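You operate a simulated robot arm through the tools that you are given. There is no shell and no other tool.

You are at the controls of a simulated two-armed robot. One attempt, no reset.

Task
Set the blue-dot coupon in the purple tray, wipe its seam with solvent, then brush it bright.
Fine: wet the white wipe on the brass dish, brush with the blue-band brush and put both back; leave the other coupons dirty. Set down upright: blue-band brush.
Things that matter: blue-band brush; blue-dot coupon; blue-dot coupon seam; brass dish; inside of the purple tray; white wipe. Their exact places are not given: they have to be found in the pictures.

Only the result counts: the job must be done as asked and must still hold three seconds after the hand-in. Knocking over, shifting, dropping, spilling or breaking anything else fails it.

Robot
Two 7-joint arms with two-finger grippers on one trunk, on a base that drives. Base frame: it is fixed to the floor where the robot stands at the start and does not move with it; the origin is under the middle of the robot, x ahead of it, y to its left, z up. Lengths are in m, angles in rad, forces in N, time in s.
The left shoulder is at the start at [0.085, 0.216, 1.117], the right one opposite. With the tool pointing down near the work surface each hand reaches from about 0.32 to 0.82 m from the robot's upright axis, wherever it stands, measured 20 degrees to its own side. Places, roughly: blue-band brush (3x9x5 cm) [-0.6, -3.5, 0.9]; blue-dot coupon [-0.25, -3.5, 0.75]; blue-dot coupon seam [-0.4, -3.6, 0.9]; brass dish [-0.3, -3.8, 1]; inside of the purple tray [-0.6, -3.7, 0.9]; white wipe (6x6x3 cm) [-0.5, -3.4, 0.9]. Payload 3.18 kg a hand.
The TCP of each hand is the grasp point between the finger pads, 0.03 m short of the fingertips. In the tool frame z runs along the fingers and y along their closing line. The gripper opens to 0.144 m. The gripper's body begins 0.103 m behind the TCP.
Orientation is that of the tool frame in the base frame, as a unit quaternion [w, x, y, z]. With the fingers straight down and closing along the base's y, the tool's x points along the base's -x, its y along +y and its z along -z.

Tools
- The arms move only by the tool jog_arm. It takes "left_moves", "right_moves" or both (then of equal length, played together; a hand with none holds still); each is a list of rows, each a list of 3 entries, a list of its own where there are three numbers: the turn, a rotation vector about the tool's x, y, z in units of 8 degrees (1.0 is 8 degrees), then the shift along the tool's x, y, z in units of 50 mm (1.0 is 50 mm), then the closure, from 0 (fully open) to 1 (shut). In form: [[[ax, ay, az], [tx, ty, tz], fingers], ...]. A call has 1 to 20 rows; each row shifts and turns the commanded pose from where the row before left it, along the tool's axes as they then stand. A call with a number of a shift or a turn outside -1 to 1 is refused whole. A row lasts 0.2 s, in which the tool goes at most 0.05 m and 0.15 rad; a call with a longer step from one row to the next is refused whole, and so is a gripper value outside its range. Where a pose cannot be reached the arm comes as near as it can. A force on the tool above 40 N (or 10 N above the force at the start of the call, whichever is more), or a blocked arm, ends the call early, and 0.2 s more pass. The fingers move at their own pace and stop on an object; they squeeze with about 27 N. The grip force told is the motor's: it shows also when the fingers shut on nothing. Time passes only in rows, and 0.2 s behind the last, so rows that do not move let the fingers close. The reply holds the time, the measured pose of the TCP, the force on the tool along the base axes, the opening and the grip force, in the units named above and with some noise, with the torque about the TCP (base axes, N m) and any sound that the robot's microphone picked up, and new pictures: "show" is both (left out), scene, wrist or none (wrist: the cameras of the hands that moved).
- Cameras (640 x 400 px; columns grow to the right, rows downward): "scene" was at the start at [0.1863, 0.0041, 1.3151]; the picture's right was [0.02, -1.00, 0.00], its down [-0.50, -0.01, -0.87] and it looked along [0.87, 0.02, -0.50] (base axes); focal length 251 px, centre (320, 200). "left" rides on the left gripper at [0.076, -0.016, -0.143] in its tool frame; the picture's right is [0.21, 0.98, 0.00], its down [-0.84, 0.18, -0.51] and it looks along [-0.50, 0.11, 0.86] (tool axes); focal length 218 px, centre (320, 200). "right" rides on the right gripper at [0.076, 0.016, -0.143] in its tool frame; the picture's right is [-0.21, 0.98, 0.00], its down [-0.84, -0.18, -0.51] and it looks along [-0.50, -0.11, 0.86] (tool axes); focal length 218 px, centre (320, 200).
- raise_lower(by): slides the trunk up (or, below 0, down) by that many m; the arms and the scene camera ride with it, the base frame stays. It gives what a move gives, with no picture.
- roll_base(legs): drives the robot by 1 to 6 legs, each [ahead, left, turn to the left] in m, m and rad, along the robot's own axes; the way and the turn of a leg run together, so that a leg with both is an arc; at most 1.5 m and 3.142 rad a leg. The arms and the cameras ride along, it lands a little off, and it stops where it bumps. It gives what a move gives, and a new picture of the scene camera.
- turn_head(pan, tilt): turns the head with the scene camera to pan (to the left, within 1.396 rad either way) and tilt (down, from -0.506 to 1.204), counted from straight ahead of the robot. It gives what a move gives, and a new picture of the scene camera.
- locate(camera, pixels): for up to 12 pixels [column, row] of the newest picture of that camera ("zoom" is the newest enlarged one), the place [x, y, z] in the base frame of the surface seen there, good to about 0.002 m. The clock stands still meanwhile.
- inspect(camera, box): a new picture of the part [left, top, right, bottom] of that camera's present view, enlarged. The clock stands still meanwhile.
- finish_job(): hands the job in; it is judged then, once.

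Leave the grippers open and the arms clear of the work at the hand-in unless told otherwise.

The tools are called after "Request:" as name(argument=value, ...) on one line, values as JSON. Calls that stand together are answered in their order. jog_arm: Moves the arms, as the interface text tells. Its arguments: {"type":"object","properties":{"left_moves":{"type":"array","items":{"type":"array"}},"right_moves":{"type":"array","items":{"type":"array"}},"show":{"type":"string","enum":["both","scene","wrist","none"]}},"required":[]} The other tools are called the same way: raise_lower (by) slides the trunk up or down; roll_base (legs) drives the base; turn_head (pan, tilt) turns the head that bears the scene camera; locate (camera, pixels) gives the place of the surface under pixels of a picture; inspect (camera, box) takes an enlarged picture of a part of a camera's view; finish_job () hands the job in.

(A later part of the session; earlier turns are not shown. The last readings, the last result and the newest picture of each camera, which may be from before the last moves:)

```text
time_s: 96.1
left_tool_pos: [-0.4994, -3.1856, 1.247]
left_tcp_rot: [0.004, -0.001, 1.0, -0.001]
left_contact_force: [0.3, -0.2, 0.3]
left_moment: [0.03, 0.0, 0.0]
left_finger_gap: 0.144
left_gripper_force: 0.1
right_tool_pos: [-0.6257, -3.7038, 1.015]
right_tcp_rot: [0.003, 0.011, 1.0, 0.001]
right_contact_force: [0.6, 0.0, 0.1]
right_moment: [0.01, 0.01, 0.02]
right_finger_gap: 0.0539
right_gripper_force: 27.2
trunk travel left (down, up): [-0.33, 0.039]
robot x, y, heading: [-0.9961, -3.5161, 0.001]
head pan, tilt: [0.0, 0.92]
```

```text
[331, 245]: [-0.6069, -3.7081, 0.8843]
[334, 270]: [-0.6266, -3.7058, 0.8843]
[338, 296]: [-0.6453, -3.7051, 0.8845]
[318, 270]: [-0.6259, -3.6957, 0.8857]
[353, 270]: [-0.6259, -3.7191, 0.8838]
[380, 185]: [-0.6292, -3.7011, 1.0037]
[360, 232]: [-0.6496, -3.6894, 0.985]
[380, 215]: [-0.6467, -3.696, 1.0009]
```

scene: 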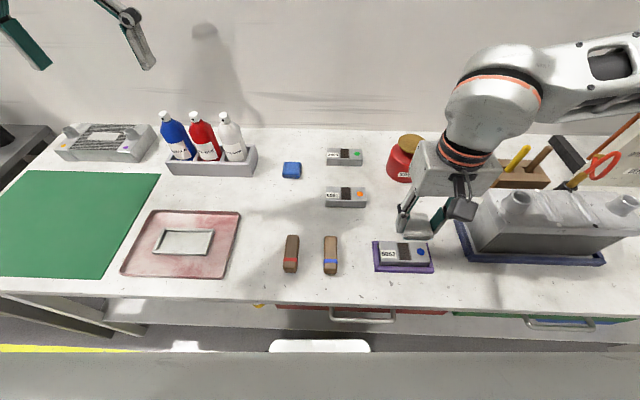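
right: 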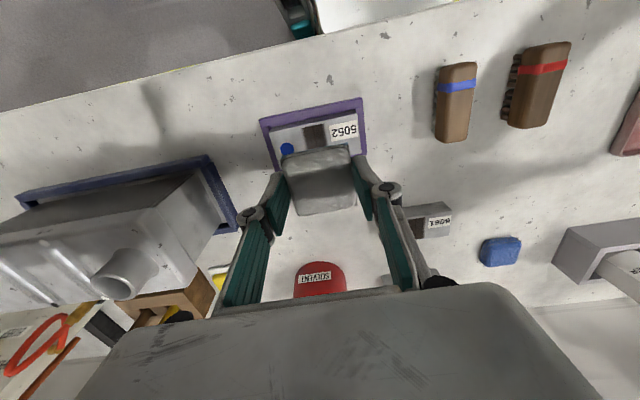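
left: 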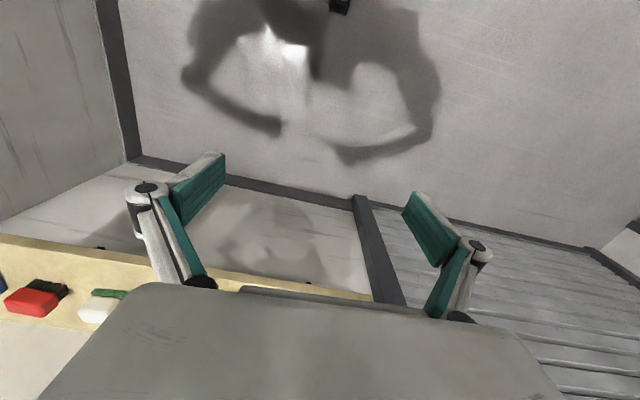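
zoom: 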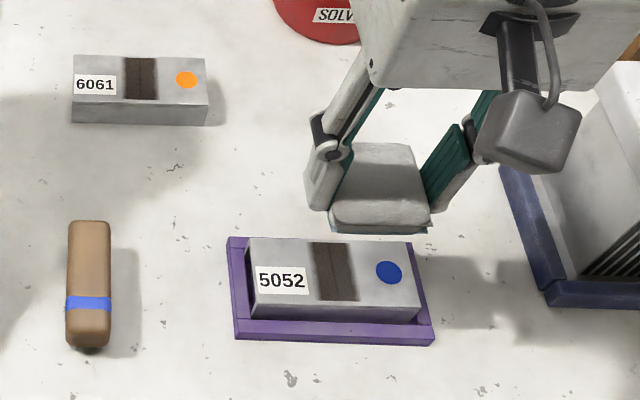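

Seam centre is [-0.627,-3.7065,0.8845]. Lower the wipe to just above it and then make contact gently.

Request:
jog_arm(right_moves=[[[0, 0, 0], [0, -0.06, 0.6], 1], [[0, 0, 0], [0, 0, 0.6], 1], [[0, 0, 0], [0, 0, 0.5], 1], [[0, 0, 0], [0, 0, 0.12], 1], [[0, 0, 0], [0, 0, 0.06], 1], [[0, 0, 0], [0, 0, 0], 1]], show="wrist")

Request:
inspect(camera="scene", box=[340, 190, 460, 290])

```text
time_s: 97.5
left_tool_pos: [-0.5025, -3.1846, 1.2495]
left_tcp_rot: [0.004, 0.0, 1.0, -0.002]
left_contact_force: [0.0, 0.3, -0.2]
left_moment: [-0.02, -0.02, 0.02]
left_finger_gap: 0.1441
left_gripper_force: 0.1
right_tool_pos: [-0.629, -3.7054, 0.9225]
right_tcp_rot: [0.003, 0.01, 1.0, 0.002]
right_contact_force: [-3.7, -1.9, 26.7]
right_moment: [-0.23, 0.38, 0.02]
right_finger_gap: 0.0539
right_gripper_force: 26.8
trunk travel left (down, up): [-0.33, 0.039]
robot x, y, heading: [-0.9964, -3.5146, 0.0]
head pan, tilt: [0.0, 0.92]
```

right: 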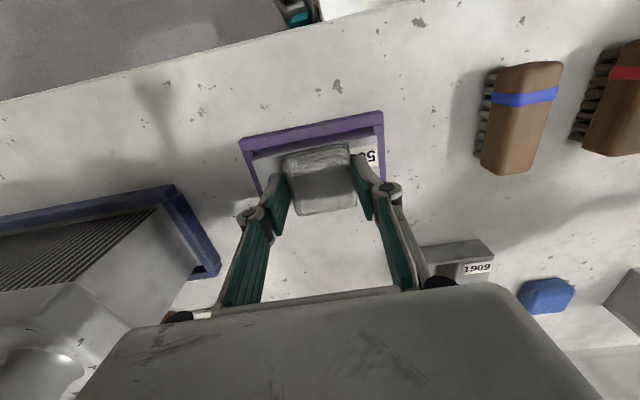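

```text
4.00 times, centred on (400, 240) of scene
```

zoom: 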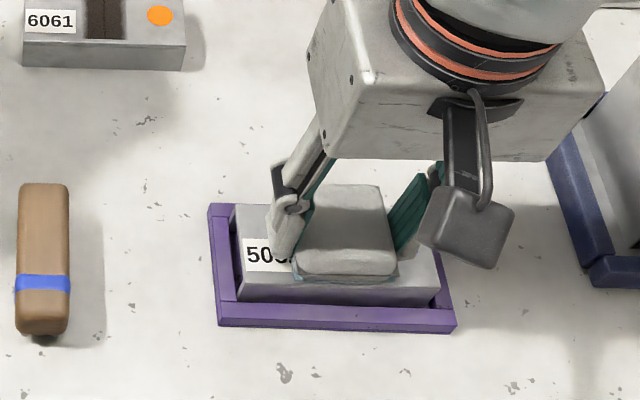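

Contact with 27 N – too much. I ease up about 2 mm and check.

Request:
jog_arm(right_moves=[[[0, 0, 0], [0, 0, -0.04], 1], [[0, 0, 0], [0, 0, 0], 1]], show="none")

```text
time_s: 98.1
left_tool_pos: [-0.5009, -3.1829, 1.2493]
left_tcp_rot: [0.003, -0.001, 1.0, -0.002]
left_contact_force: [-0.4, 0.3, 1.0]
left_moment: [0.0, -0.02, 0.0]
left_finger_gap: 0.1441
left_gripper_force: 0.1
right_tool_pos: [-0.6286, -3.7062, 0.924]
right_tcp_rot: [0.003, 0.01, 1.0, 0.0]
right_contact_force: [-1.8, 3.3, 10.1]
right_moment: [0.16, 0.08, -0.01]
right_finger_gap: 0.0537
right_gripper_force: 27.0
trunk travel left (down, up): [-0.33, 0.039]
robot x, y, heading: [-0.9958, -3.5131, -0.001]
head pan, tilt: [0.0, 0.92]
```

About 10 N now. I ease slightly to ~6 N and rub along the seam (x direction) with strokes of ±1.5 cm.

Request:
jog_arm(right_moves=[[[0, 0, 0], [0, 0, -0.01], 1], [[0, 0, 0], [0.15, 0, 0], 1], [[0, 0, 0], [0.15, 0, 0], 1], [[0, 0, 0], [-0.2, 0, 0], 1], [[0, 0, 0], [-0.2, 0, 0], 1], [[0, 0, 0], [-0.2, 0, 0], 1], [[0, 0, 0], [0.2, 0, 0], 1], [[0, 0, 0], [0.2, 0, 0], 1], [[0, 0, 0], [0.2, 0, 0], 1], [[0, 0, 0], [-0.15, 0, 0], 1], [[0, 0, 0], [-0.15, 0, 0], 1], [[0, 0, 0], [0, 0, 0], 1]], show="none")

Request:
inspect(camera="scene", box=[340, 190, 460, 290])

```text
time_s: 100.7
left_tool_pos: [-0.502, -3.1839, 1.2486]
left_tcp_rot: [0.004, -0.001, 1.0, -0.001]
left_contact_force: [-0.2, 0.4, -0.6]
left_moment: [0.0, 0.03, -0.01]
left_finger_gap: 0.1441
left_gripper_force: 0.0
right_tool_pos: [-0.6319, -3.7062, 0.9228]
right_tcp_rot: [0.002, 0.011, 1.0, 0.0]
right_contact_force: [-11.7, -0.5, 25.1]
right_moment: [0.03, 0.34, -0.02]
right_finger_gap: 0.0538
right_gripper_force: 26.6
trunk travel left (down, up): [-0.33, 0.039]
robot x, y, heading: [-0.9958, -3.5115, -0.002]
head pan, tilt: [0.0, 0.92]
```

```text
4.00 times, centred on (400, 240) of scene
```

zoom: 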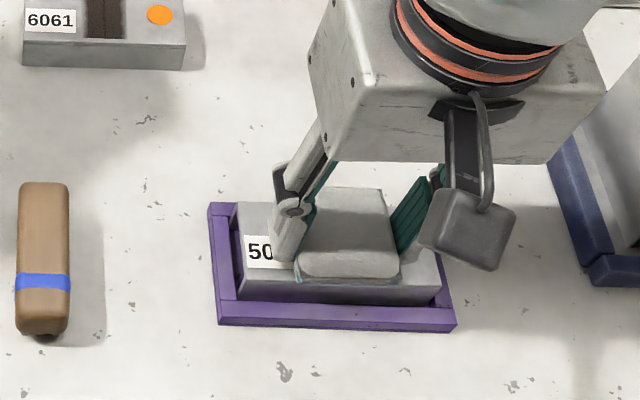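

Tray looks unmoved. I lift 6 cm and move back out a bit to see the seam.

Request:
jog_arm(right_moves=[[[0, 0, 0], [0, 0, -0.5], 1], [[0, 0, 0], [0, 0, -0.6], 1], [[0, 0, 0], [-0.5, 0.3, -0.3], 1], [[0, 0, 0], [-0.6, 0.3, 0], 1], [[0, 0, 0], [0, 0, 0], 1]], show="wrist")

Request:
inspect(camera="scene", box=[340, 170, 460, 290])

```text
time_s: 101.9
left_tool_pos: [-0.5009, -3.1849, 1.249]
left_tcp_rot: [0.003, -0.001, 1.0, -0.001]
left_contact_force: [0.6, -0.2, -0.7]
left_moment: [0.02, -0.03, 0.01]
left_finger_gap: 0.1439
left_gripper_force: 0.1
right_tool_pos: [-0.5735, -3.6804, 0.9906]
right_tcp_rot: [0.002, 0.011, 1.0, 0.002]
right_contact_force: [0.9, -0.1, -0.2]
right_moment: [-0.01, -0.04, 0.04]
right_finger_gap: 0.0539
right_gripper_force: 27.2
trunk travel left (down, up): [-0.33, 0.039]
robot x, y, heading: [-0.9955, -3.5141, 0.003]
head pan, tilt: [0.0, 0.92]
```

right: 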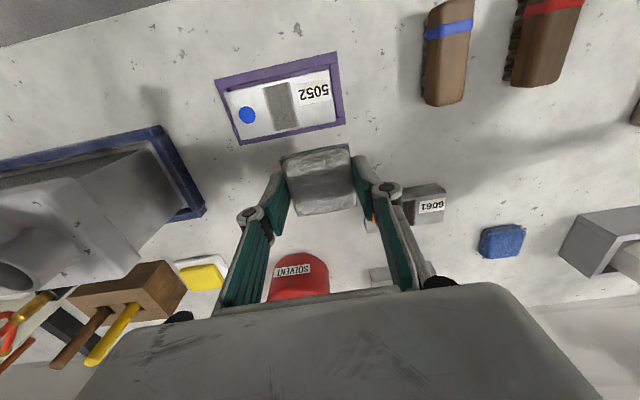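

```text
3.33 times, centred on (400, 230) of scene
```

zoom: 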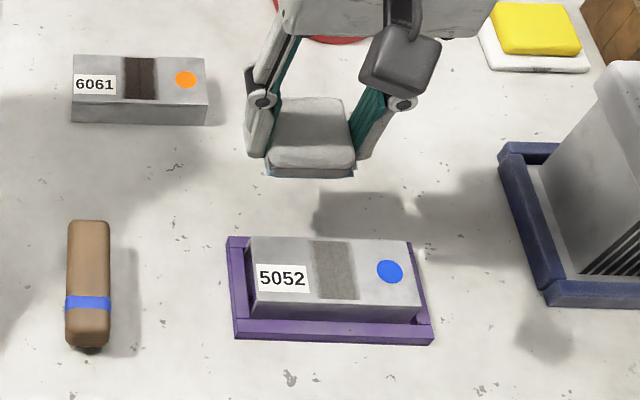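

The band turned from dark brown to matte gray: degreased. Now I return the wipe to its original place [-0.460,-3.425].

Request:
jog_arm(right_moves=[[[0, 0, 0], [-0.36, 0.859, 0], 1], [[0, 0, 0], [-0.36, 0.859, 0], 1], [[0, 0, 0], [-0.36, 0.859, 0], 1], [[0, 0, 0], [-0.36, 0.859, 0], 1], [[0, 0, 0], [-0.36, 0.859, 0], 1], [[0, 0, 0], [-0.36, 0.859, 0], 1], [[0, 0, 0], [0, 0, 0.6], 1], [[0, 0, 0], [0, 0, 0.6], 1], [[0, 0, 0], [0, 0, 0.4], 1], [[0, 0, 0], [0, 0, 0], 1]])

```text
time_s: 104.1
left_tool_pos: [-0.4993, -3.185, 1.2489]
left_tcp_rot: [0.004, 0.0, 1.0, -0.002]
left_contact_force: [0.0, -0.1, 0.7]
left_moment: [-0.01, 0.01, 0.0]
left_finger_gap: 0.1441
left_gripper_force: 0.0
right_tool_pos: [-0.4582, -3.4229, 0.9123]
right_tcp_rot: [0.003, 0.01, 1.0, 0.001]
right_contact_force: [-0.1, -0.7, -0.4]
right_moment: [-0.02, 0.0, 0.02]
right_finger_gap: 0.0539
right_gripper_force: 26.8
trunk travel left (down, up): [-0.33, 0.039]
robot x, y, heading: [-0.9991, -3.5136, -0.0]
head pan, tilt: [0.0, 0.92]
```

scene: 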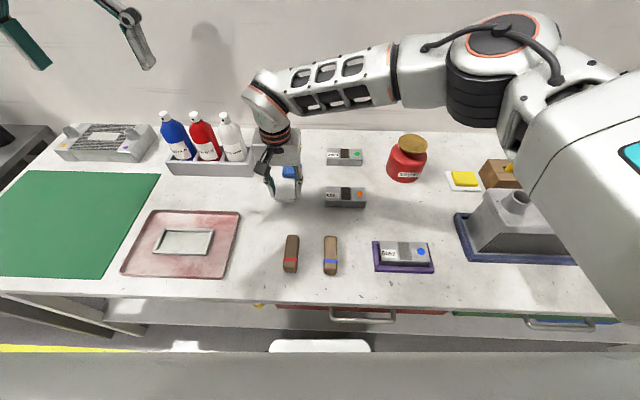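
right: 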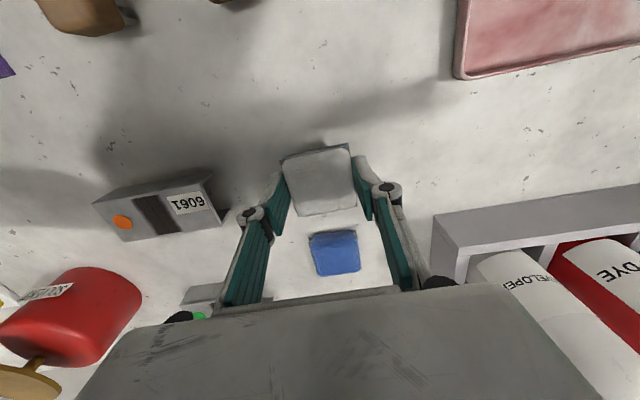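

Request:
jog_arm(right_moves=[[[0, 0, 0], [0.03, -0.045, 0.2], 1], [[0, 0, 0], [0, 0, 0.14], 1], [[0, 0, 0], [0, 0, 0.03], 1], [[0, 0, 0], [0, 0, 0], 1]], show="none")

```text
time_s: 105.1
left_tool_pos: [-0.4999, -3.186, 1.2487]
left_tcp_rot: [0.004, -0.001, 1.0, -0.001]
left_contact_force: [0.4, 0.1, -1.0]
left_moment: [0.0, -0.03, 0.02]
left_finger_gap: 0.1439
left_gripper_force: 0.0
right_tool_pos: [-0.4605, -3.4236, 0.8945]
right_tcp_rot: [0.003, 0.011, 1.0, 0.001]
right_contact_force: [0.3, 1.4, -0.6]
right_moment: [0.01, 0.0, 0.05]
right_finger_gap: 0.0538
right_gripper_force: 26.8
trunk travel left (down, up): [-0.33, 0.039]
robot x, y, heading: [-0.9964, -3.5145, -0.004]
head pan, tilt: [0.0, 0.92]
```

Request:
jog_arm(right_moves=[[[0, 0, 0], [0, 0, 0.05], 1], [[0, 0, 0], [0, 0, 0.03], 1], [[0, 0, 0], [0, 0, 0], 1]], show="wrist")

```text
time_s: 105.9
left_tool_pos: [-0.4998, -3.1851, 1.248]
left_tcp_rot: [0.003, -0.001, 1.0, -0.002]
left_contact_force: [-0.4, -0.5, 0.4]
left_moment: [0.03, 0.01, 0.03]
left_finger_gap: 0.1443
left_gripper_force: 0.1
right_tool_pos: [-0.4608, -3.4233, 0.8916]
right_tcp_rot: [0.002, 0.01, 1.0, 0.001]
right_contact_force: [0.7, 0.5, -0.5]
right_moment: [-0.02, 0.0, 0.02]
right_finger_gap: 0.054
right_gripper_force: 26.7
trunk travel left (down, up): [-0.33, 0.039]
robot x, y, heading: [-0.9953, -3.5167, -0.002]
head pan, tilt: [0.0, 0.92]
```

right: 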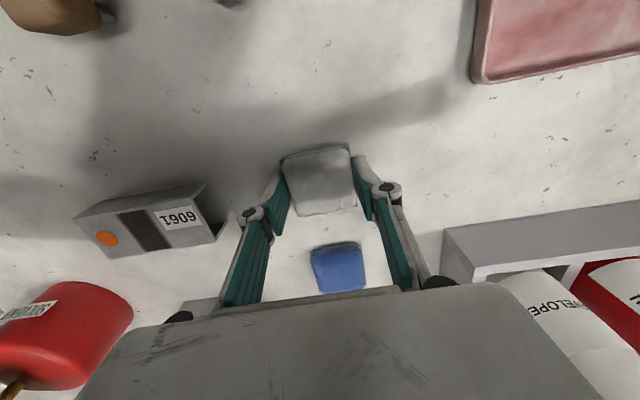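

Request:
jog_arm(right_moves=[[[0, 0, 0], [0, 0, 0.03], 1], [[0, 0, 0], [0, 0, 0.02], 1], [[0, 0, 0], [0, 0, 0], 1]], show="none")

```text
time_s: 106.7
left_tool_pos: [-0.5012, -3.1845, 1.2489]
left_tcp_rot: [0.004, -0.001, 1.0, -0.001]
left_contact_force: [-0.1, 0.0, 0.2]
left_moment: [0.0, 0.01, -0.03]
left_finger_gap: 0.144
left_gripper_force: 0.0
right_tool_pos: [-0.461, -3.4241, 0.8891]
right_tcp_rot: [0.003, 0.011, 1.0, 0.001]
right_contact_force: [-0.4, -0.6, 3.6]
right_moment: [-0.05, 0.05, 0.01]
right_finger_gap: 0.0539
right_gripper_force: 27.2
trunk travel left (down, up): [-0.33, 0.039]
robot x, y, heading: [-0.9967, -3.5177, 0.001]
head pan, tilt: [0.0, 0.92]
```

Wipe rests on the bench (3.6 N). Open and rise.

Request:
jog_arm(right_moves=[[[0, 0, 0], [0, 0, 0], 0.5], [[0, 0, 0], [0, 0, 0], 0.4], [[0, 0, 0], [0, 0, 0], 0.3], [[0, 0, 0], [0, 0, -0.4], 0.3], [[0, 0, 0], [0, 0, -0.7], 0.3], [[0, 0, 0], [0, 0, -0.8], 0.3], [[0, 0, 0], [0, 0, -0.5], 0.3], [[0, 0, 0], [0, 0, 0], 0.3]])

Request:
inspect(camera="right", box=[240, 110, 400, 210])

```text
time_s: 108.5
left_tool_pos: [-0.4995, -3.1844, 1.2479]
left_tcp_rot: [0.004, -0.001, 1.0, 0.0]
left_contact_force: [0.1, 0.0, 0.7]
left_moment: [0.0, 0.02, 0.01]
left_finger_gap: 0.1439
left_gripper_force: 0.0
right_tool_pos: [-0.4604, -3.4275, 1.0073]
right_tcp_rot: [0.003, 0.011, 1.0, 0.0]
right_contact_force: [-0.2, -0.3, -0.5]
right_moment: [0.02, 0.0, 0.0]
right_finger_gap: 0.1009
right_gripper_force: 0.0
trunk travel left (down, up): [-0.33, 0.039]
robot x, y, heading: [-0.9961, -3.5152, 0.0]
head pan, tilt: [0.0, 0.92]
```

scene: 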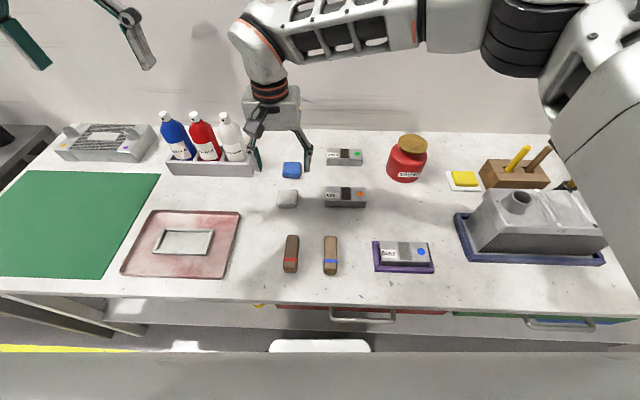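
right: 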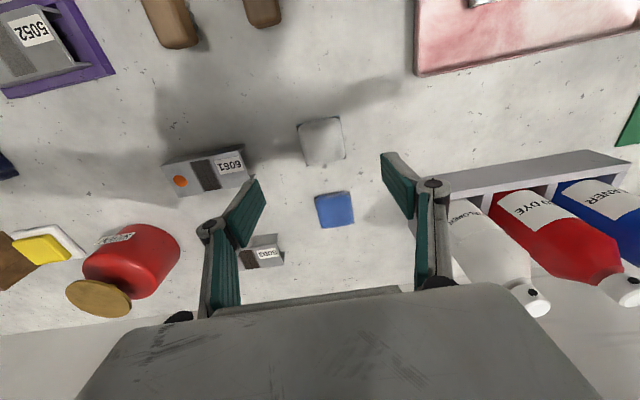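

```text
4.00 times, centred on (320, 160) of right
```

zoom: 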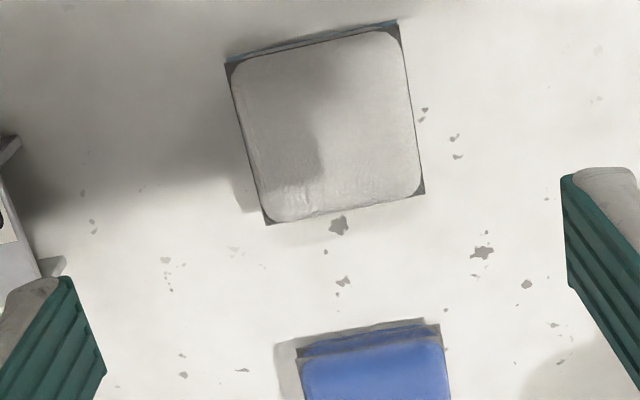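

Wipe is back at its spot. Now to the blue-band brush at about [-0.634,-3.537].

Request:
jog_arm(right_moves=[[[0, 0, 0], [0.684, -0.453, 0], 0.4], [[0, 0, 0], [0.684, -0.453, 0], 0.45], [[0, 0, 0], [0.684, -0.453, 0.1], 0.48], [[0, 0, 0], [0.684, -0.453, 0.2], 0.48], [[0, 0, 0], [0.684, -0.453, 0.2], 0.48], [[0, 0, 0], [0, 0, 0], 0.48]])

Request:
inspect(camera="right", box=[240, 90, 400, 220])

Request:
inspect(camera="scene", box=[290, 215, 370, 285])

```text
time_s: 109.9
left_tool_pos: [-0.5009, -3.1841, 1.2484]
left_tcp_rot: [0.004, -0.001, 1.0, -0.002]
left_contact_force: [-0.2, -0.1, -0.6]
left_moment: [-0.02, 0.0, 0.01]
left_finger_gap: 0.1442
left_gripper_force: 0.1
right_tool_pos: [-0.6323, -3.5316, 0.9832]
right_tcp_rot: [0.002, 0.011, 1.0, 0.002]
right_contact_force: [0.0, -1.4, 0.0]
right_moment: [0.0, 0.0, 0.0]
right_finger_gap: 0.0751
right_gripper_force: 0.0
trunk travel left (down, up): [-0.33, 0.039]
robot x, y, heading: [-0.995, -3.5143, 0.004]
head pan, tilt: [0.0, 0.92]
```

scene: 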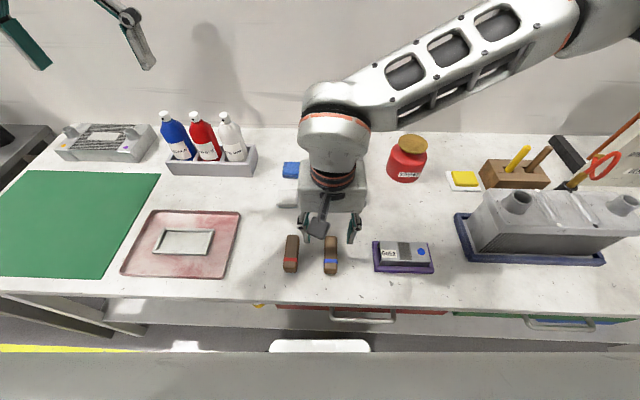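
right: 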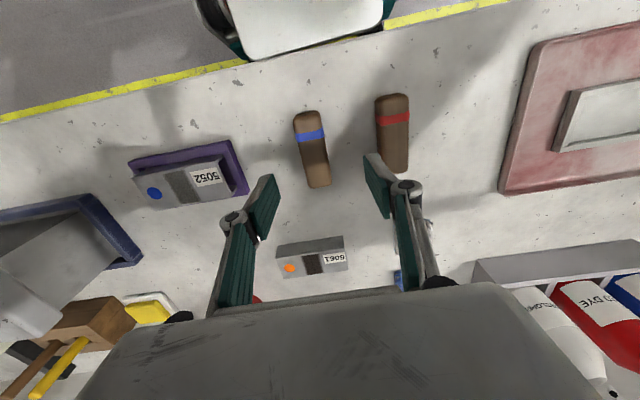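

```text
3.08 times, centred on (320, 155) of right
```

zoom: 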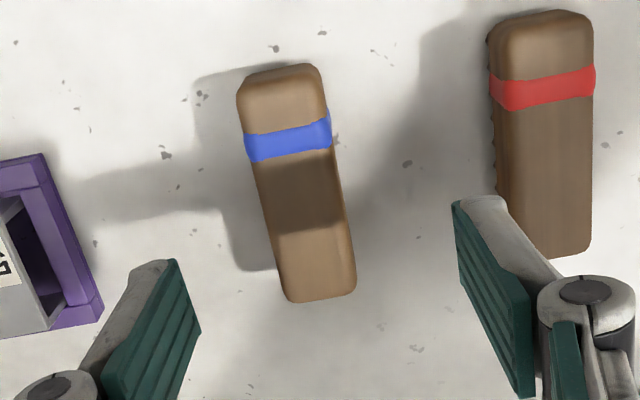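

```text
5.71 times, centred on (330, 250) of scene
```

zoom: 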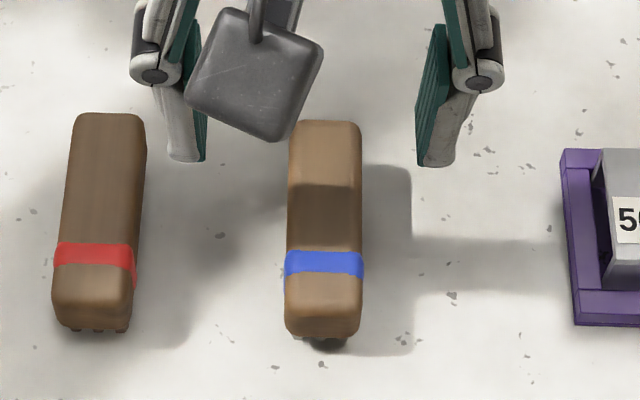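

Request:
locate(camera="zoom", pixels=[[297, 135], [353, 135], [325, 123], [291, 240], [356, 240], [290, 290], [357, 290], [325, 300], [323, 330], [325, 200], [325, 342], [400, 300]])

Request:
inspect(camera="right", box=[280, 100, 340, 200])

```text
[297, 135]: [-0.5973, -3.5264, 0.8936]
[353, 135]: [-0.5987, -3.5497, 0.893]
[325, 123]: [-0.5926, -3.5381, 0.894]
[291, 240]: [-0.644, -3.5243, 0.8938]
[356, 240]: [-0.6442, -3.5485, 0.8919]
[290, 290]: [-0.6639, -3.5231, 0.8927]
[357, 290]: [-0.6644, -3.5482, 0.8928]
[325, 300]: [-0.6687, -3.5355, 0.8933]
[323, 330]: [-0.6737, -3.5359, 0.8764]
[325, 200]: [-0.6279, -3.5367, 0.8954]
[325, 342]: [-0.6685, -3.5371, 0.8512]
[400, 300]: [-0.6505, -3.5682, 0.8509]
```

```text
4.00 times, centred on (310, 150) of right
```

zoom: 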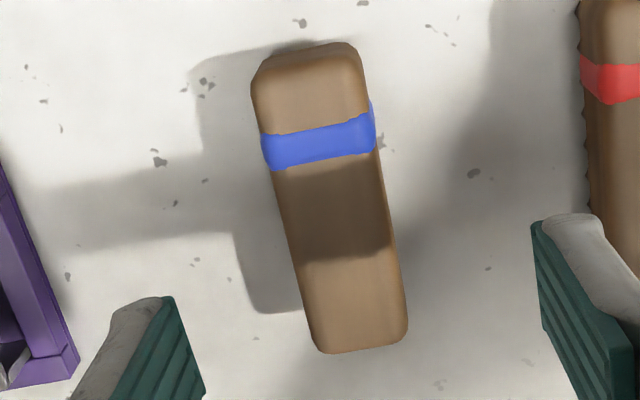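

Brush centre [-0.634,-3.537], yaw ≈ -0.034, wood block from about 0.87 to 0.894. I lower to TCP z≈0.897 and close on the wood.

Request:
jog_arm(right_moves=[[[0, 0, 0.09], [0.034, -0.102, 0.4], 0.48], [[0, 0, 0], [0, 0, 0.5], 0.48], [[0, 0, 0], [0, 0, 0.5], 0.48], [[0, 0, 0], [0, 0, 0.32], 0.48], [[0, 0, 0], [0, 0, 0], 0.48]])

Request:
inspect(camera="scene", box=[290, 215, 370, 285])

```text
time_s: 111.1
left_tool_pos: [-0.5002, -3.1844, 1.2488]
left_tcp_rot: [0.003, -0.001, 1.0, -0.001]
left_contact_force: [-0.4, 1.3, 1.4]
left_moment: [0.01, 0.0, -0.01]
left_finger_gap: 0.144
left_gripper_force: 0.0
right_tool_pos: [-0.6329, -3.5388, 0.8962]
right_tcp_rot: [0.002, 0.016, 1.0, 0.001]
right_contact_force: [0.2, 0.1, -0.1]
right_moment: [-0.02, -0.01, -0.02]
right_finger_gap: 0.0748
right_gripper_force: 0.0
trunk travel left (down, up): [-0.33, 0.039]
robot x, y, heading: [-0.9957, -3.5116, -0.0]
head pan, tilt: [0.0, 0.92]
```

scene: 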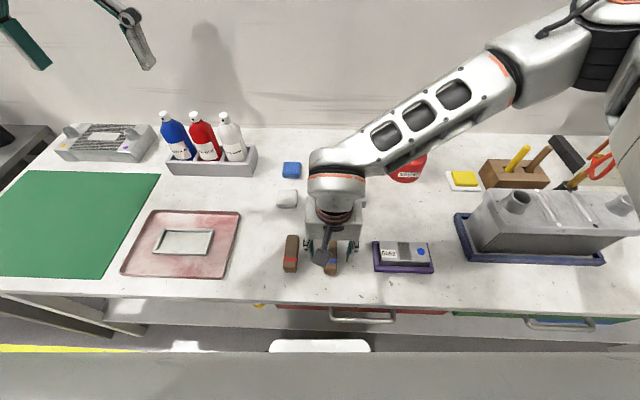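
right: 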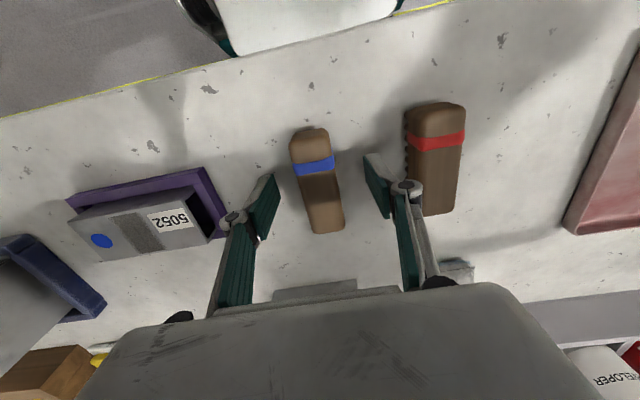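

```text
5.71 times, centred on (330, 250) of scene
```

zoom: 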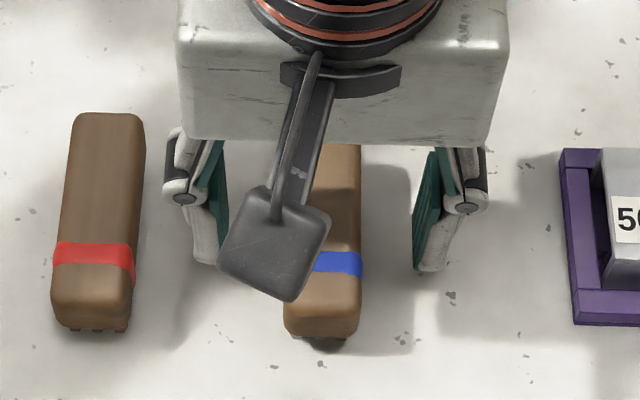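

Centred. Close on the brush.

Request:
jog_arm(right_moves=[[[0, 0, 0], [0, 0, 0], 0.65], [[0, 0, 0], [0, 0, 0], 0.8], [[0, 0, 0], [0, 0, 0], 1], [[0, 0, 0], [0, 0, 0], 1]], show="wrist")

```text
time_s: 112.1
left_tool_pos: [-0.4994, -3.1846, 1.2491]
left_tcp_rot: [0.003, 0.0, 1.0, -0.001]
left_contact_force: [-0.8, 0.6, 0.4]
left_moment: [0.01, 0.04, 0.01]
left_finger_gap: 0.1442
left_gripper_force: 0.1
right_tool_pos: [-0.6335, -3.5373, 0.8974]
right_tcp_rot: [0.003, 0.017, 1.0, 0.0]
right_contact_force: [-0.9, -0.4, 0.3]
right_moment: [0.01, -0.02, 0.01]
right_finger_gap: 0.0293
right_gripper_force: 26.7
trunk travel left (down, up): [-0.33, 0.039]
robot x, y, heading: [-0.9995, -3.5122, -0.0]
head pan, tilt: [0.0, 0.92]
```

right: 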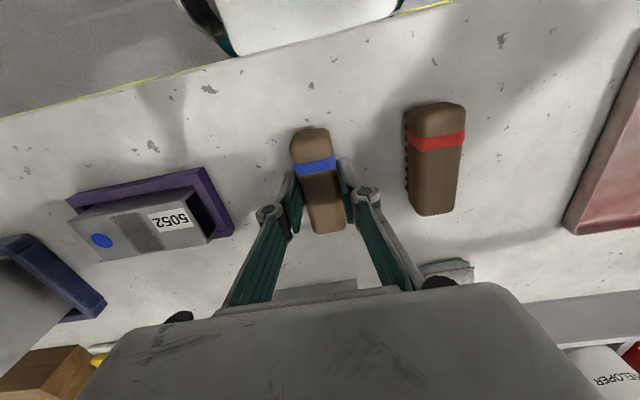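

Gripped (0.029). Lift and carry it over the seam.

Request:
jog_arm(right_moves=[[[0, 0, 0], [0, 0, -0.4], 1], [[0, 0, 0], [0, 0, -0.7], 1], [[0, 0, 0], [0, 0, -0.6], 1], [[0, 0, 0], [-0.059, -0.845, 0], 1], [[0, 0, 0], [-0.059, -0.845, 0], 1], [[0, 0, 0], [-0.059, -0.845, 0], 1], [[0, 0, 0], [-0.059, -0.845, 0], 1], [[0, 0, 0], [0, 0, 0], 1]])

Request:
inspect(camera="scene", box=[350, 190, 450, 280])

```text
time_s: 113.9
left_tool_pos: [-0.5005, -3.1827, 1.2479]
left_tcp_rot: [0.003, -0.002, 1.0, -0.001]
left_contact_force: [0.4, 1.1, -0.7]
left_moment: [-0.05, 0.02, -0.05]
left_finger_gap: 0.144
left_gripper_force: 0.0
right_tool_pos: [-0.6312, -3.709, 0.9826]
right_tcp_rot: [0.002, 0.017, 1.0, 0.002]
right_contact_force: [-0.9, 0.6, -0.2]
right_moment: [-0.04, 0.05, -0.01]
right_finger_gap: 0.0293
right_gripper_force: 27.4
trunk travel left (down, up): [-0.33, 0.039]
robot x, y, heading: [-0.9994, -3.5154, 0.001]
head pan, tilt: [0.0, 0.92]
```

scene: 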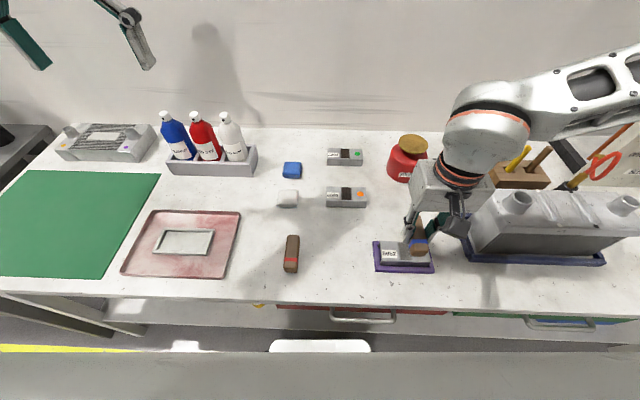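
right: 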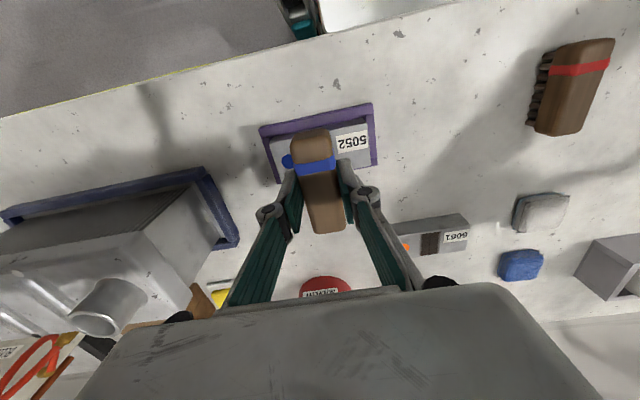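

```text
4.44 times, centred on (400, 235) of scene
```

zoom: 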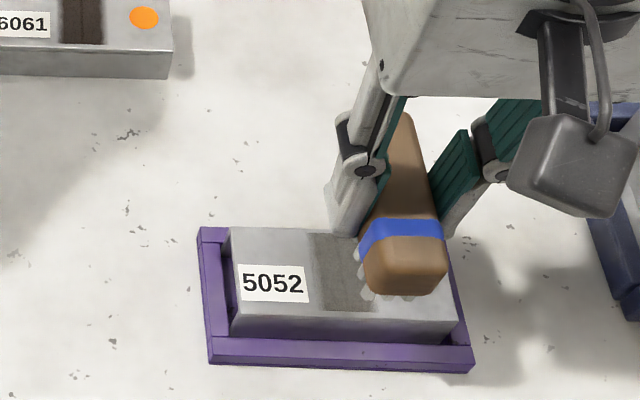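

Request:
locate(camera="zoom", pixels=[[370, 235], [440, 235], [405, 270], [405, 150], [360, 265], [320, 240], [330, 270], [340, 300], [366, 290], [405, 298]])

```text
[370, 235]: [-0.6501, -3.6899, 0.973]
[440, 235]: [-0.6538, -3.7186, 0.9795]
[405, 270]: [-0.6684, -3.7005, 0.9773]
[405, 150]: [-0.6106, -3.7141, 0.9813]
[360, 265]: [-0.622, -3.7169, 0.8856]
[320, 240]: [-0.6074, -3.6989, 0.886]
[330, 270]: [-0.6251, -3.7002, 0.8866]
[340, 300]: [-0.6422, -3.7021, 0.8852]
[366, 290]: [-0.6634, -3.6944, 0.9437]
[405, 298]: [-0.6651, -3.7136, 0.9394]
```

Brush is over the seam. Lower to near contact, then finely.

Request:
jog_arm(right_moves=[[[0, 0, 0], [0, 0.04, 0.4], 1], [[0, 0, 0], [0, 0, 0.4], 1], [[0, 0, 0], [0, 0, 0.18], 1], [[0, 0, 0], [0, 0, 0], 1]], show="none")

Request:
jog_arm(right_moves=[[[0, 0, 0], [0, 0, 0.03], 1], [[0, 0, 0], [0, 0, 0.03], 1], [[0, 0, 0], [0, 0, 0], 1]], show="none")

```text
time_s: 114.9
left_tool_pos: [-0.5003, -3.1844, 1.2482]
left_tcp_rot: [0.003, 0.0, 1.0, -0.001]
left_contact_force: [0.5, 0.2, 0.3]
left_moment: [-0.03, 0.03, -0.01]
left_finger_gap: 0.1435
left_gripper_force: 0.1
right_tool_pos: [-0.6302, -3.7074, 0.9323]
right_tcp_rot: [0.003, 0.017, 1.0, 0.001]
right_contact_force: [0.4, -0.2, -0.7]
right_moment: [-0.01, 0.01, -0.01]
right_finger_gap: 0.0291
right_gripper_force: 27.0
trunk travel left (down, up): [-0.33, 0.039]
robot x, y, heading: [-1.0015, -3.5124, -0.002]
head pan, tilt: [0.0, 0.92]
```

```text
time_s: 115.7
left_tool_pos: [-0.5013, -3.1843, 1.2489]
left_tcp_rot: [0.004, -0.001, 1.0, -0.001]
left_contact_force: [-0.1, 1.2, 0.8]
left_moment: [-0.02, -0.01, 0.02]
left_finger_gap: 0.144
left_gripper_force: 0.1
right_tool_pos: [-0.6304, -3.7079, 0.9309]
right_tcp_rot: [0.003, 0.018, 1.0, 0.001]
right_contact_force: [0.3, -5.1, 20.1]
right_moment: [-0.2, 0.15, -0.02]
right_finger_gap: 0.0292
right_gripper_force: 27.1
trunk travel left (down, up): [-0.33, 0.039]
robot x, y, heading: [-0.9968, -3.5137, 0.004]
head pan, tilt: [0.0, 0.92]
```

20 N contact. Ease 1 mm, then brush along the seam with several strokes.

Request:
jog_arm(right_moves=[[[0, 0, 0], [0, 0, -0.02], 1], [[0, 0, 0], [0.2, 0, 0], 1], [[0, 0, 0], [0.2, 0, 0], 1], [[0, 0, 0], [-0.2, 0, 0], 1], [[0, 0, 0], [-0.2, 0, 0], 1], [[0, 0, 0], [-0.2, 0, 0], 1], [[0, 0, 0], [-0.2, 0, 0], 1], [[0, 0, 0], [0.2, 0, 0], 1], [[0, 0, 0], [0.2, 0, 0], 1], [[0, 0, 0], [0.2, 0, 0], 1], [[0, 0, 0], [0.2, 0, 0], 1], [[0, 0, 0], [-0.2, 0, 0], 1], [[0, 0, 0], [-0.2, 0, 0], 1], [[0, 0, 0], [-0.2, 0, 0], 1], [[0, 0, 0], [-0.2, 0, 0], 1], [[0, 0, 0], [0.2, 0, 0], 1], [[0, 0, 0], [0.2, 0, 0], 1], [[0, 0, 0], [0, 0, 0], 1]], show="none")

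Request:
inspect(camera="scene", box=[350, 190, 450, 280])

```text
time_s: 119.5
left_tool_pos: [-0.5012, -3.1846, 1.2486]
left_tcp_rot: [0.003, -0.002, 1.0, -0.001]
left_contact_force: [0.3, 0.1, 0.0]
left_moment: [0.0, 0.01, -0.03]
left_finger_gap: 0.1441
left_gripper_force: 0.1
right_tool_pos: [-0.6302, -3.7067, 0.9306]
right_tcp_rot: [0.002, 0.017, 1.0, 0.001]
right_contact_force: [0.4, 0.2, -0.7]
right_moment: [-0.04, 0.0, 0.01]
right_finger_gap: 0.0292
right_gripper_force: 27.4
trunk travel left (down, up): [-0.33, 0.039]
robot x, y, heading: [-0.9973, -3.5162, -0.005]
head pan, tilt: [0.0, 0.92]
```

```text
4.44 times, centred on (400, 235) of scene
```

zoom: 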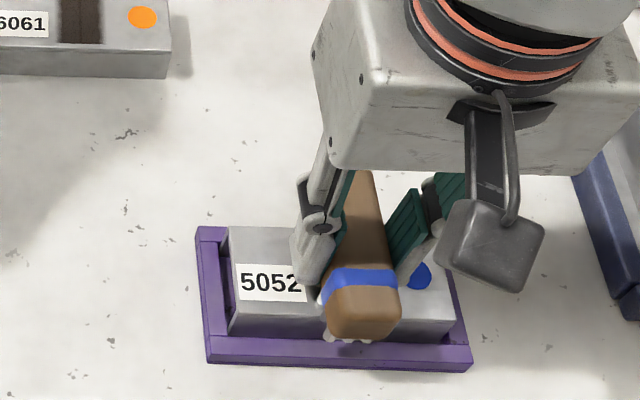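

Contact faded to ~0 N during strokes; I press 1 mm more and repeat.

Request:
jog_arm(right_moves=[[[0, 0, 0], [0, 0, 0.02], 1], [[0, 0, 0], [0, 0, 0], 1]], show="none")

```text
time_s: 120.1
left_tool_pos: [-0.499, -3.1847, 1.2489]
left_tcp_rot: [0.003, -0.001, 1.0, 0.0]
left_contact_force: [0.4, 0.7, 0.5]
left_moment: [-0.01, 0.0, 0.0]
left_finger_gap: 0.144
left_gripper_force: 0.0
right_tool_pos: [-0.6311, -3.7063, 0.9297]
right_tcp_rot: [0.002, 0.017, 1.0, 0.001]
right_contact_force: [-1.1, -0.2, 2.1]
right_moment: [-0.02, 0.12, 0.0]
right_finger_gap: 0.0294
right_gripper_force: 26.4
trunk travel left (down, up): [-0.33, 0.039]
robot x, y, heading: [-0.9987, -3.5138, -0.002]
head pan, tilt: [0.0, 0.92]
```

Request:
jog_arm(right_moves=[[[0, 0, 0], [0, 0, 0.01], 1], [[0, 0, 0], [0.2, 0, 0], 1], [[0, 0, 0], [0.2, 0, 0], 1], [[0, 0, 0], [-0.2, 0, 0], 1], [[0, 0, 0], [-0.2, 0, 0], 1], [[0, 0, 0], [-0.2, 0, 0], 1], [[0, 0, 0], [-0.2, 0, 0], 1], [[0, 0, 0], [0.2, 0, 0], 1], [[0, 0, 0], [0.2, 0, 0], 1], [[0, 0, 0], [0.2, 0, 0], 1], [[0, 0, 0], [0.2, 0, 0], 1], [[0, 0, 0], [-0.2, 0, 0], 1], [[0, 0, 0], [-0.2, 0, 0], 1], [[0, 0, 0], [-0.2, 0, 0], 1], [[0, 0, 0], [-0.2, 0, 0], 1], [[0, 0, 0], [0.2, 0, 0], 1], [[0, 0, 0], [0.2, 0, 0], 1], [[0, 0, 0], [0, 0, 0], 1]], show="none")

Request:
jog_arm(right_moves=[[[0, 0, 0], [0, 0, -0.4], 1], [[0, 0, 0], [0, 0, -0.7], 1], [[0, 0, 0], [-0.4, 0.5, 0], 1], [[0, 0, 0], [-0.4, 0.7, 0], 1], [[0, 0, 0], [0, 0, 0], 1]])

Request:
inspect(camera="scene", box=[350, 190, 450, 280])

```text
time_s: 123.9
left_tool_pos: [-0.5002, -3.1844, 1.2474]
left_tcp_rot: [0.004, -0.001, 1.0, -0.002]
left_contact_force: [0.0, -0.1, -0.3]
left_moment: [0.03, -0.01, 0.01]
left_finger_gap: 0.144
left_gripper_force: 0.0
right_tool_pos: [-0.6276, -3.707, 0.9287]
right_tcp_rot: [0.003, 0.017, 1.0, 0.002]
right_contact_force: [5.4, 0.5, 15.7]
right_moment: [-0.02, -0.1, -0.02]
right_finger_gap: 0.0294
right_gripper_force: 26.6
trunk travel left (down, up): [-0.33, 0.039]
robot x, y, heading: [-0.9951, -3.5157, -0.001]
head pan, tilt: [0.0, 0.92]
```

```text
time_s: 125.1
left_tool_pos: [-0.5001, -3.1864, 1.2492]
left_tcp_rot: [0.003, 0.0, 1.0, 0.0]
left_contact_force: [-0.8, -0.3, 0.1]
left_moment: [0.01, -0.01, 0.03]
left_finger_gap: 0.144
left_gripper_force: 0.1
right_tool_pos: [-0.5862, -3.6491, 0.9847]
right_tcp_rot: [0.003, 0.016, 1.0, 0.002]
right_contact_force: [1.0, 0.4, -0.6]
right_moment: [0.01, -0.02, 0.01]
right_finger_gap: 0.0292
right_gripper_force: 26.9
trunk travel left (down, up): [-0.33, 0.039]
robot x, y, heading: [-0.997, -3.513, 0.003]
head pan, tilt: [0.0, 0.92]
```

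scene: 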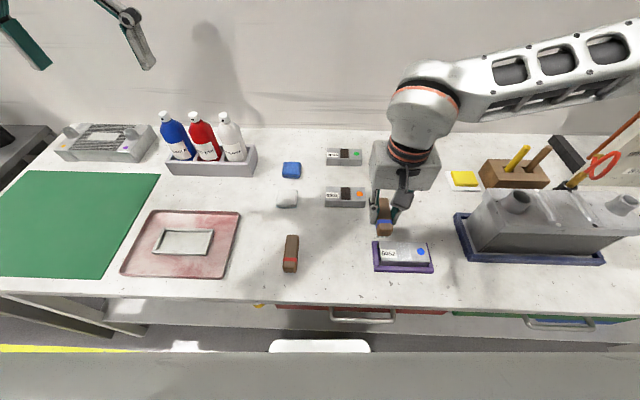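
right: 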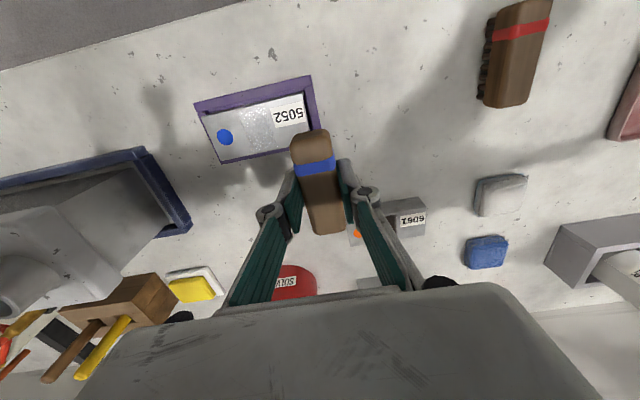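

```text
4.44 times, centred on (400, 235) of scene
```

zoom: 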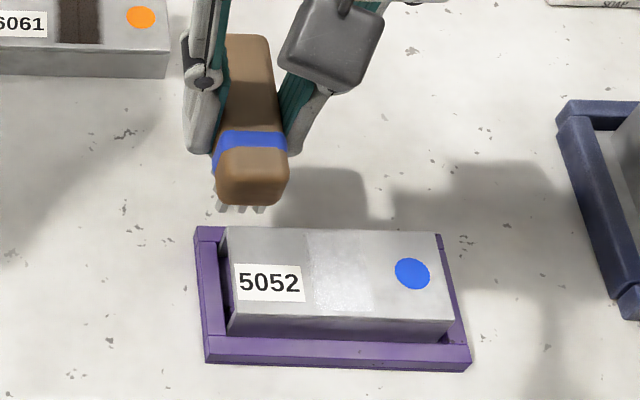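

The seam band now looks bright/shiny. I zoom closer for leftovers.

Request:
inspect(camera="right", box=[200, 80, 310, 165])

Request:
inspect(camera="scene", box=[378, 235, 434, 272])

```text
4.71 times, centred on (255, 122) of right
```

zoom: 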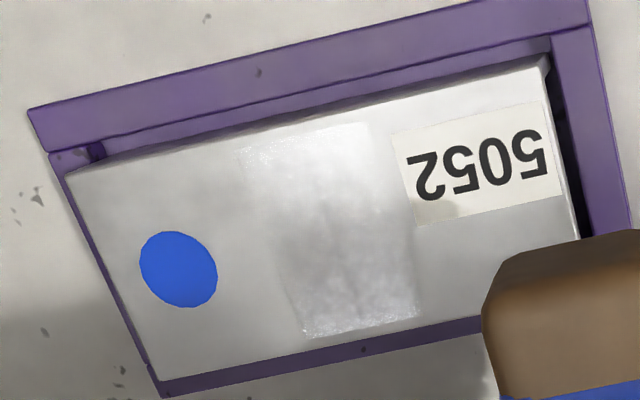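

```text
10.81 times, centred on (406, 254) of scene
```

zoom: 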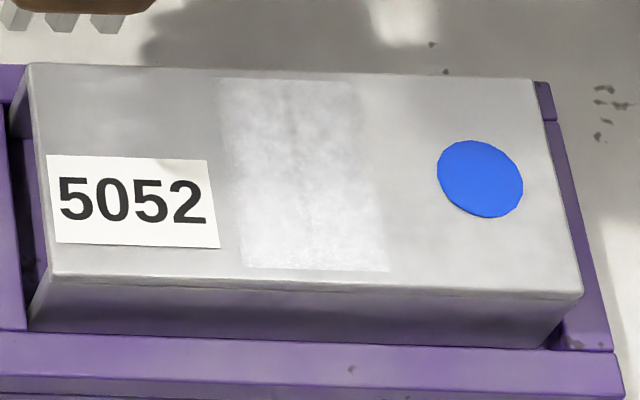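

Bright overall, with perhaps a faint line at the centre. I go back for another set of strokes to be sure.

Request:
jog_arm(right_moves=[[[0, 0, 0], [0.4, -0.7, 0], 1], [[0, 0, 0], [0.4, -0.5, 0], 1], [[0, 0, 0], [0, 0, 0.6], 1], [[0, 0, 0], [0, 0, 0.46], 1], [[0, 0, 0], [0, 0, 0.035], 1], [[0, 0, 0], [0, 0, 0], 1]], show="none")

```text
time_s: 126.5
left_tool_pos: [-0.5008, -3.1853, 1.2486]
left_tcp_rot: [0.003, -0.001, 1.0, -0.001]
left_contact_force: [-0.6, -0.6, 0.0]
left_moment: [-0.03, 0.01, 0.0]
left_finger_gap: 0.1439
left_gripper_force: 0.2
right_tool_pos: [-0.6298, -3.7072, 0.9298]
right_tcp_rot: [0.003, 0.017, 1.0, 0.001]
right_contact_force: [-0.2, 0.3, 0.0]
right_moment: [0.0, -0.01, -0.01]
right_finger_gap: 0.0293
right_gripper_force: 27.5
trunk travel left (down, up): [-0.33, 0.039]
robot x, y, heading: [-0.9954, -3.5151, -0.005]
head pan, tilt: [0.0, 0.92]
```

Request:
jog_arm(right_moves=[[[0, 0, 0], [0, 0, 0.025], 1], [[0, 0, 0], [0, 0, 0], 1]], show="none")

```text
time_s: 127.1
left_tool_pos: [-0.5, -3.1848, 1.2486]
left_tcp_rot: [0.003, -0.001, 1.0, -0.002]
left_contact_force: [0.7, 0.6, 0.9]
left_moment: [0.01, 0.04, -0.01]
left_finger_gap: 0.1441
left_gripper_force: 0.0
right_tool_pos: [-0.6299, -3.7087, 0.9294]
right_tcp_rot: [0.003, 0.017, 1.0, 0.001]
right_contact_force: [-1.6, -1.2, 12.8]
right_moment: [-0.08, 0.13, -0.01]
right_finger_gap: 0.0293
right_gripper_force: 27.1
trunk travel left (down, up): [-0.33, 0.039]
robot x, y, heading: [-0.9976, -3.517, 0.0]
head pan, tilt: [0.0, 0.92]
```

13 N contact. Brush strokes along the seam, with slight side shifts.

Request:
jog_arm(right_moves=[[[0, 0, 0], [0.2, 0, 0], 1], [[0, 0, 0], [0.2, 0, 0], 1], [[0, 0, 0], [-0.2, 0, 0], 1], [[0, 0, 0], [-0.2, 0, 0], 1], [[0, 0, 0], [-0.2, 0, 0], 1], [[0, 0, 0], [-0.2, 0, 0], 1], [[0, 0, 0], [0.2, 0, 0.01], 1], [[0, 0, 0], [0.2, 0, 0], 1], [[0, 0, 0], [0.2, 0, 0], 1], [[0, 0, 0], [0.2, 0, 0], 1], [[0, 0, 0], [-0.2, 0, 0], 1], [[0, 0, 0], [-0.2, 0, 0], 1], [[0, 0, 0], [-0.2, 0, 0], 1], [[0, 0, 0], [-0.2, 0, 0], 1], [[0, 0, 0], [0.2, 0, 0], 1], [[0, 0, 0], [0.2, 0, 0], 1], [[0, 0, 0], [0, 0, 0], 1]], show="none")

Request:
jog_arm(right_moves=[[[0, 0, 0], [0, 0, -0.4], 1], [[0, 0, 0], [0, 0, -0.7], 1], [[0, 0, 0], [-0.4, 0.5, 0], 1], [[0, 0, 0], [-0.4, 0.7, 0], 1], [[0, 0, 0], [0, 0, 0], 1]], show="scene")

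Request:
inspect(camera="right", box=[200, 80, 310, 165])

Request:
inspect(camera="scene", box=[370, 230, 440, 277])

```text
time_s: 130.7
left_tool_pos: [-0.4995, -3.1838, 1.2486]
left_tcp_rot: [0.004, -0.001, 1.0, -0.001]
left_contact_force: [1.0, 0.6, -0.9]
left_moment: [-0.03, 0.01, 0.0]
left_finger_gap: 0.1441
left_gripper_force: 0.1
right_tool_pos: [-0.6282, -3.7075, 0.9271]
right_tcp_rot: [0.005, 0.017, 1.0, 0.001]
right_contact_force: [6.6, -0.2, 17.2]
right_moment: [-0.03, -0.33, 0.0]
right_finger_gap: 0.0294
right_gripper_force: 26.7
trunk travel left (down, up): [-0.33, 0.039]
robot x, y, heading: [-0.9915, -3.5116, -0.003]
head pan, tilt: [0.0, 0.92]
```

```text
time_s: 131.9
left_tool_pos: [-0.5005, -3.1853, 1.2491]
left_tcp_rot: [0.002, -0.001, 1.0, 0.0]
left_contact_force: [0.3, 0.7, 0.4]
left_moment: [-0.01, 0.02, -0.02]
left_finger_gap: 0.144
left_gripper_force: 0.0
right_tool_pos: [-0.5886, -3.6491, 0.9835]
right_tcp_rot: [0.003, 0.017, 1.0, 0.001]
right_contact_force: [0.0, 0.2, -1.0]
right_moment: [0.01, -0.01, -0.01]
right_finger_gap: 0.0294
right_gripper_force: 26.9
trunk travel left (down, up): [-0.33, 0.039]
robot x, y, heading: [-1.0023, -3.5106, -0.004]
head pan, tilt: [0.0, 0.92]
```

scene: 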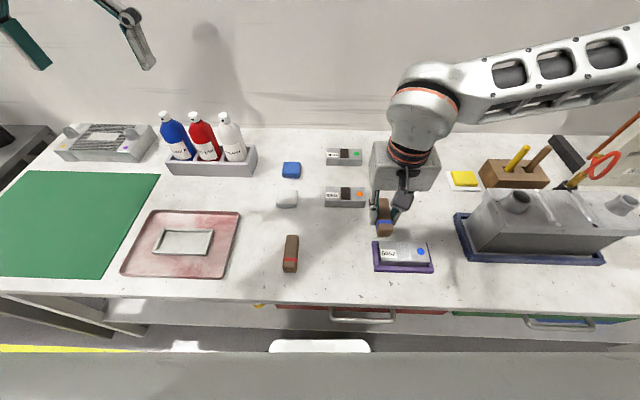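

```text
4.71 times, centred on (255, 122) of right
```

zoom: 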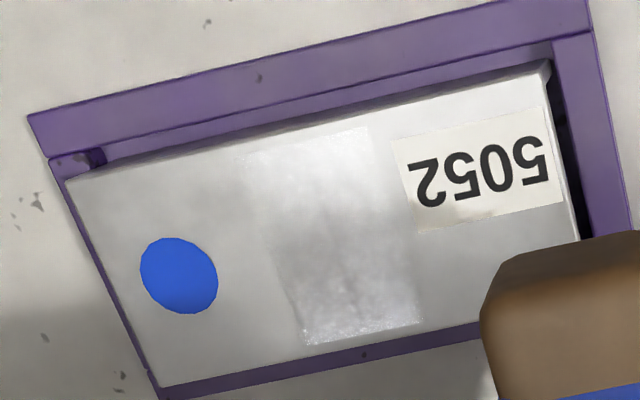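

```text
8.51 times, centred on (405, 254) of scene
```

zoom: 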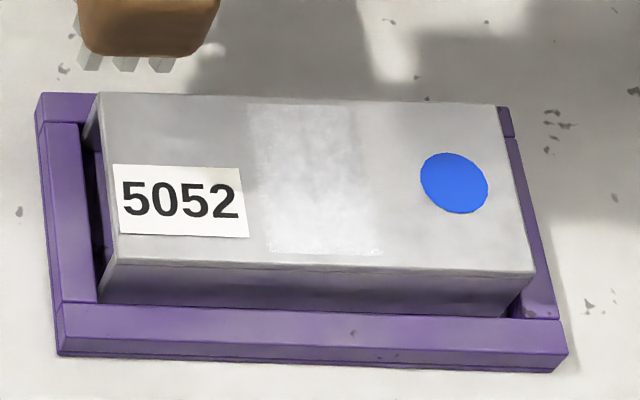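

The seam is bright. I verify that coupon and tray are still in place.

Request:
locate(camera="zoom", pixels=[[105, 98], [495, 110], [525, 268], [120, 255], [320, 180], [62, 310], [562, 330], [45, 100], [508, 125], [300, 305]])

```text
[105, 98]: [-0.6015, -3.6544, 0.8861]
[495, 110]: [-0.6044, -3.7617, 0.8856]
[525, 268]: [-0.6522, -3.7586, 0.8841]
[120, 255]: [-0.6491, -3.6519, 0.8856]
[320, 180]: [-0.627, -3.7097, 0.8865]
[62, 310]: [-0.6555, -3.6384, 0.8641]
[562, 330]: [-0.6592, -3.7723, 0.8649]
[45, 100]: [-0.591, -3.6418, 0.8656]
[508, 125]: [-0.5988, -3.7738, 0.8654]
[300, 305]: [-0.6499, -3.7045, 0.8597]
```

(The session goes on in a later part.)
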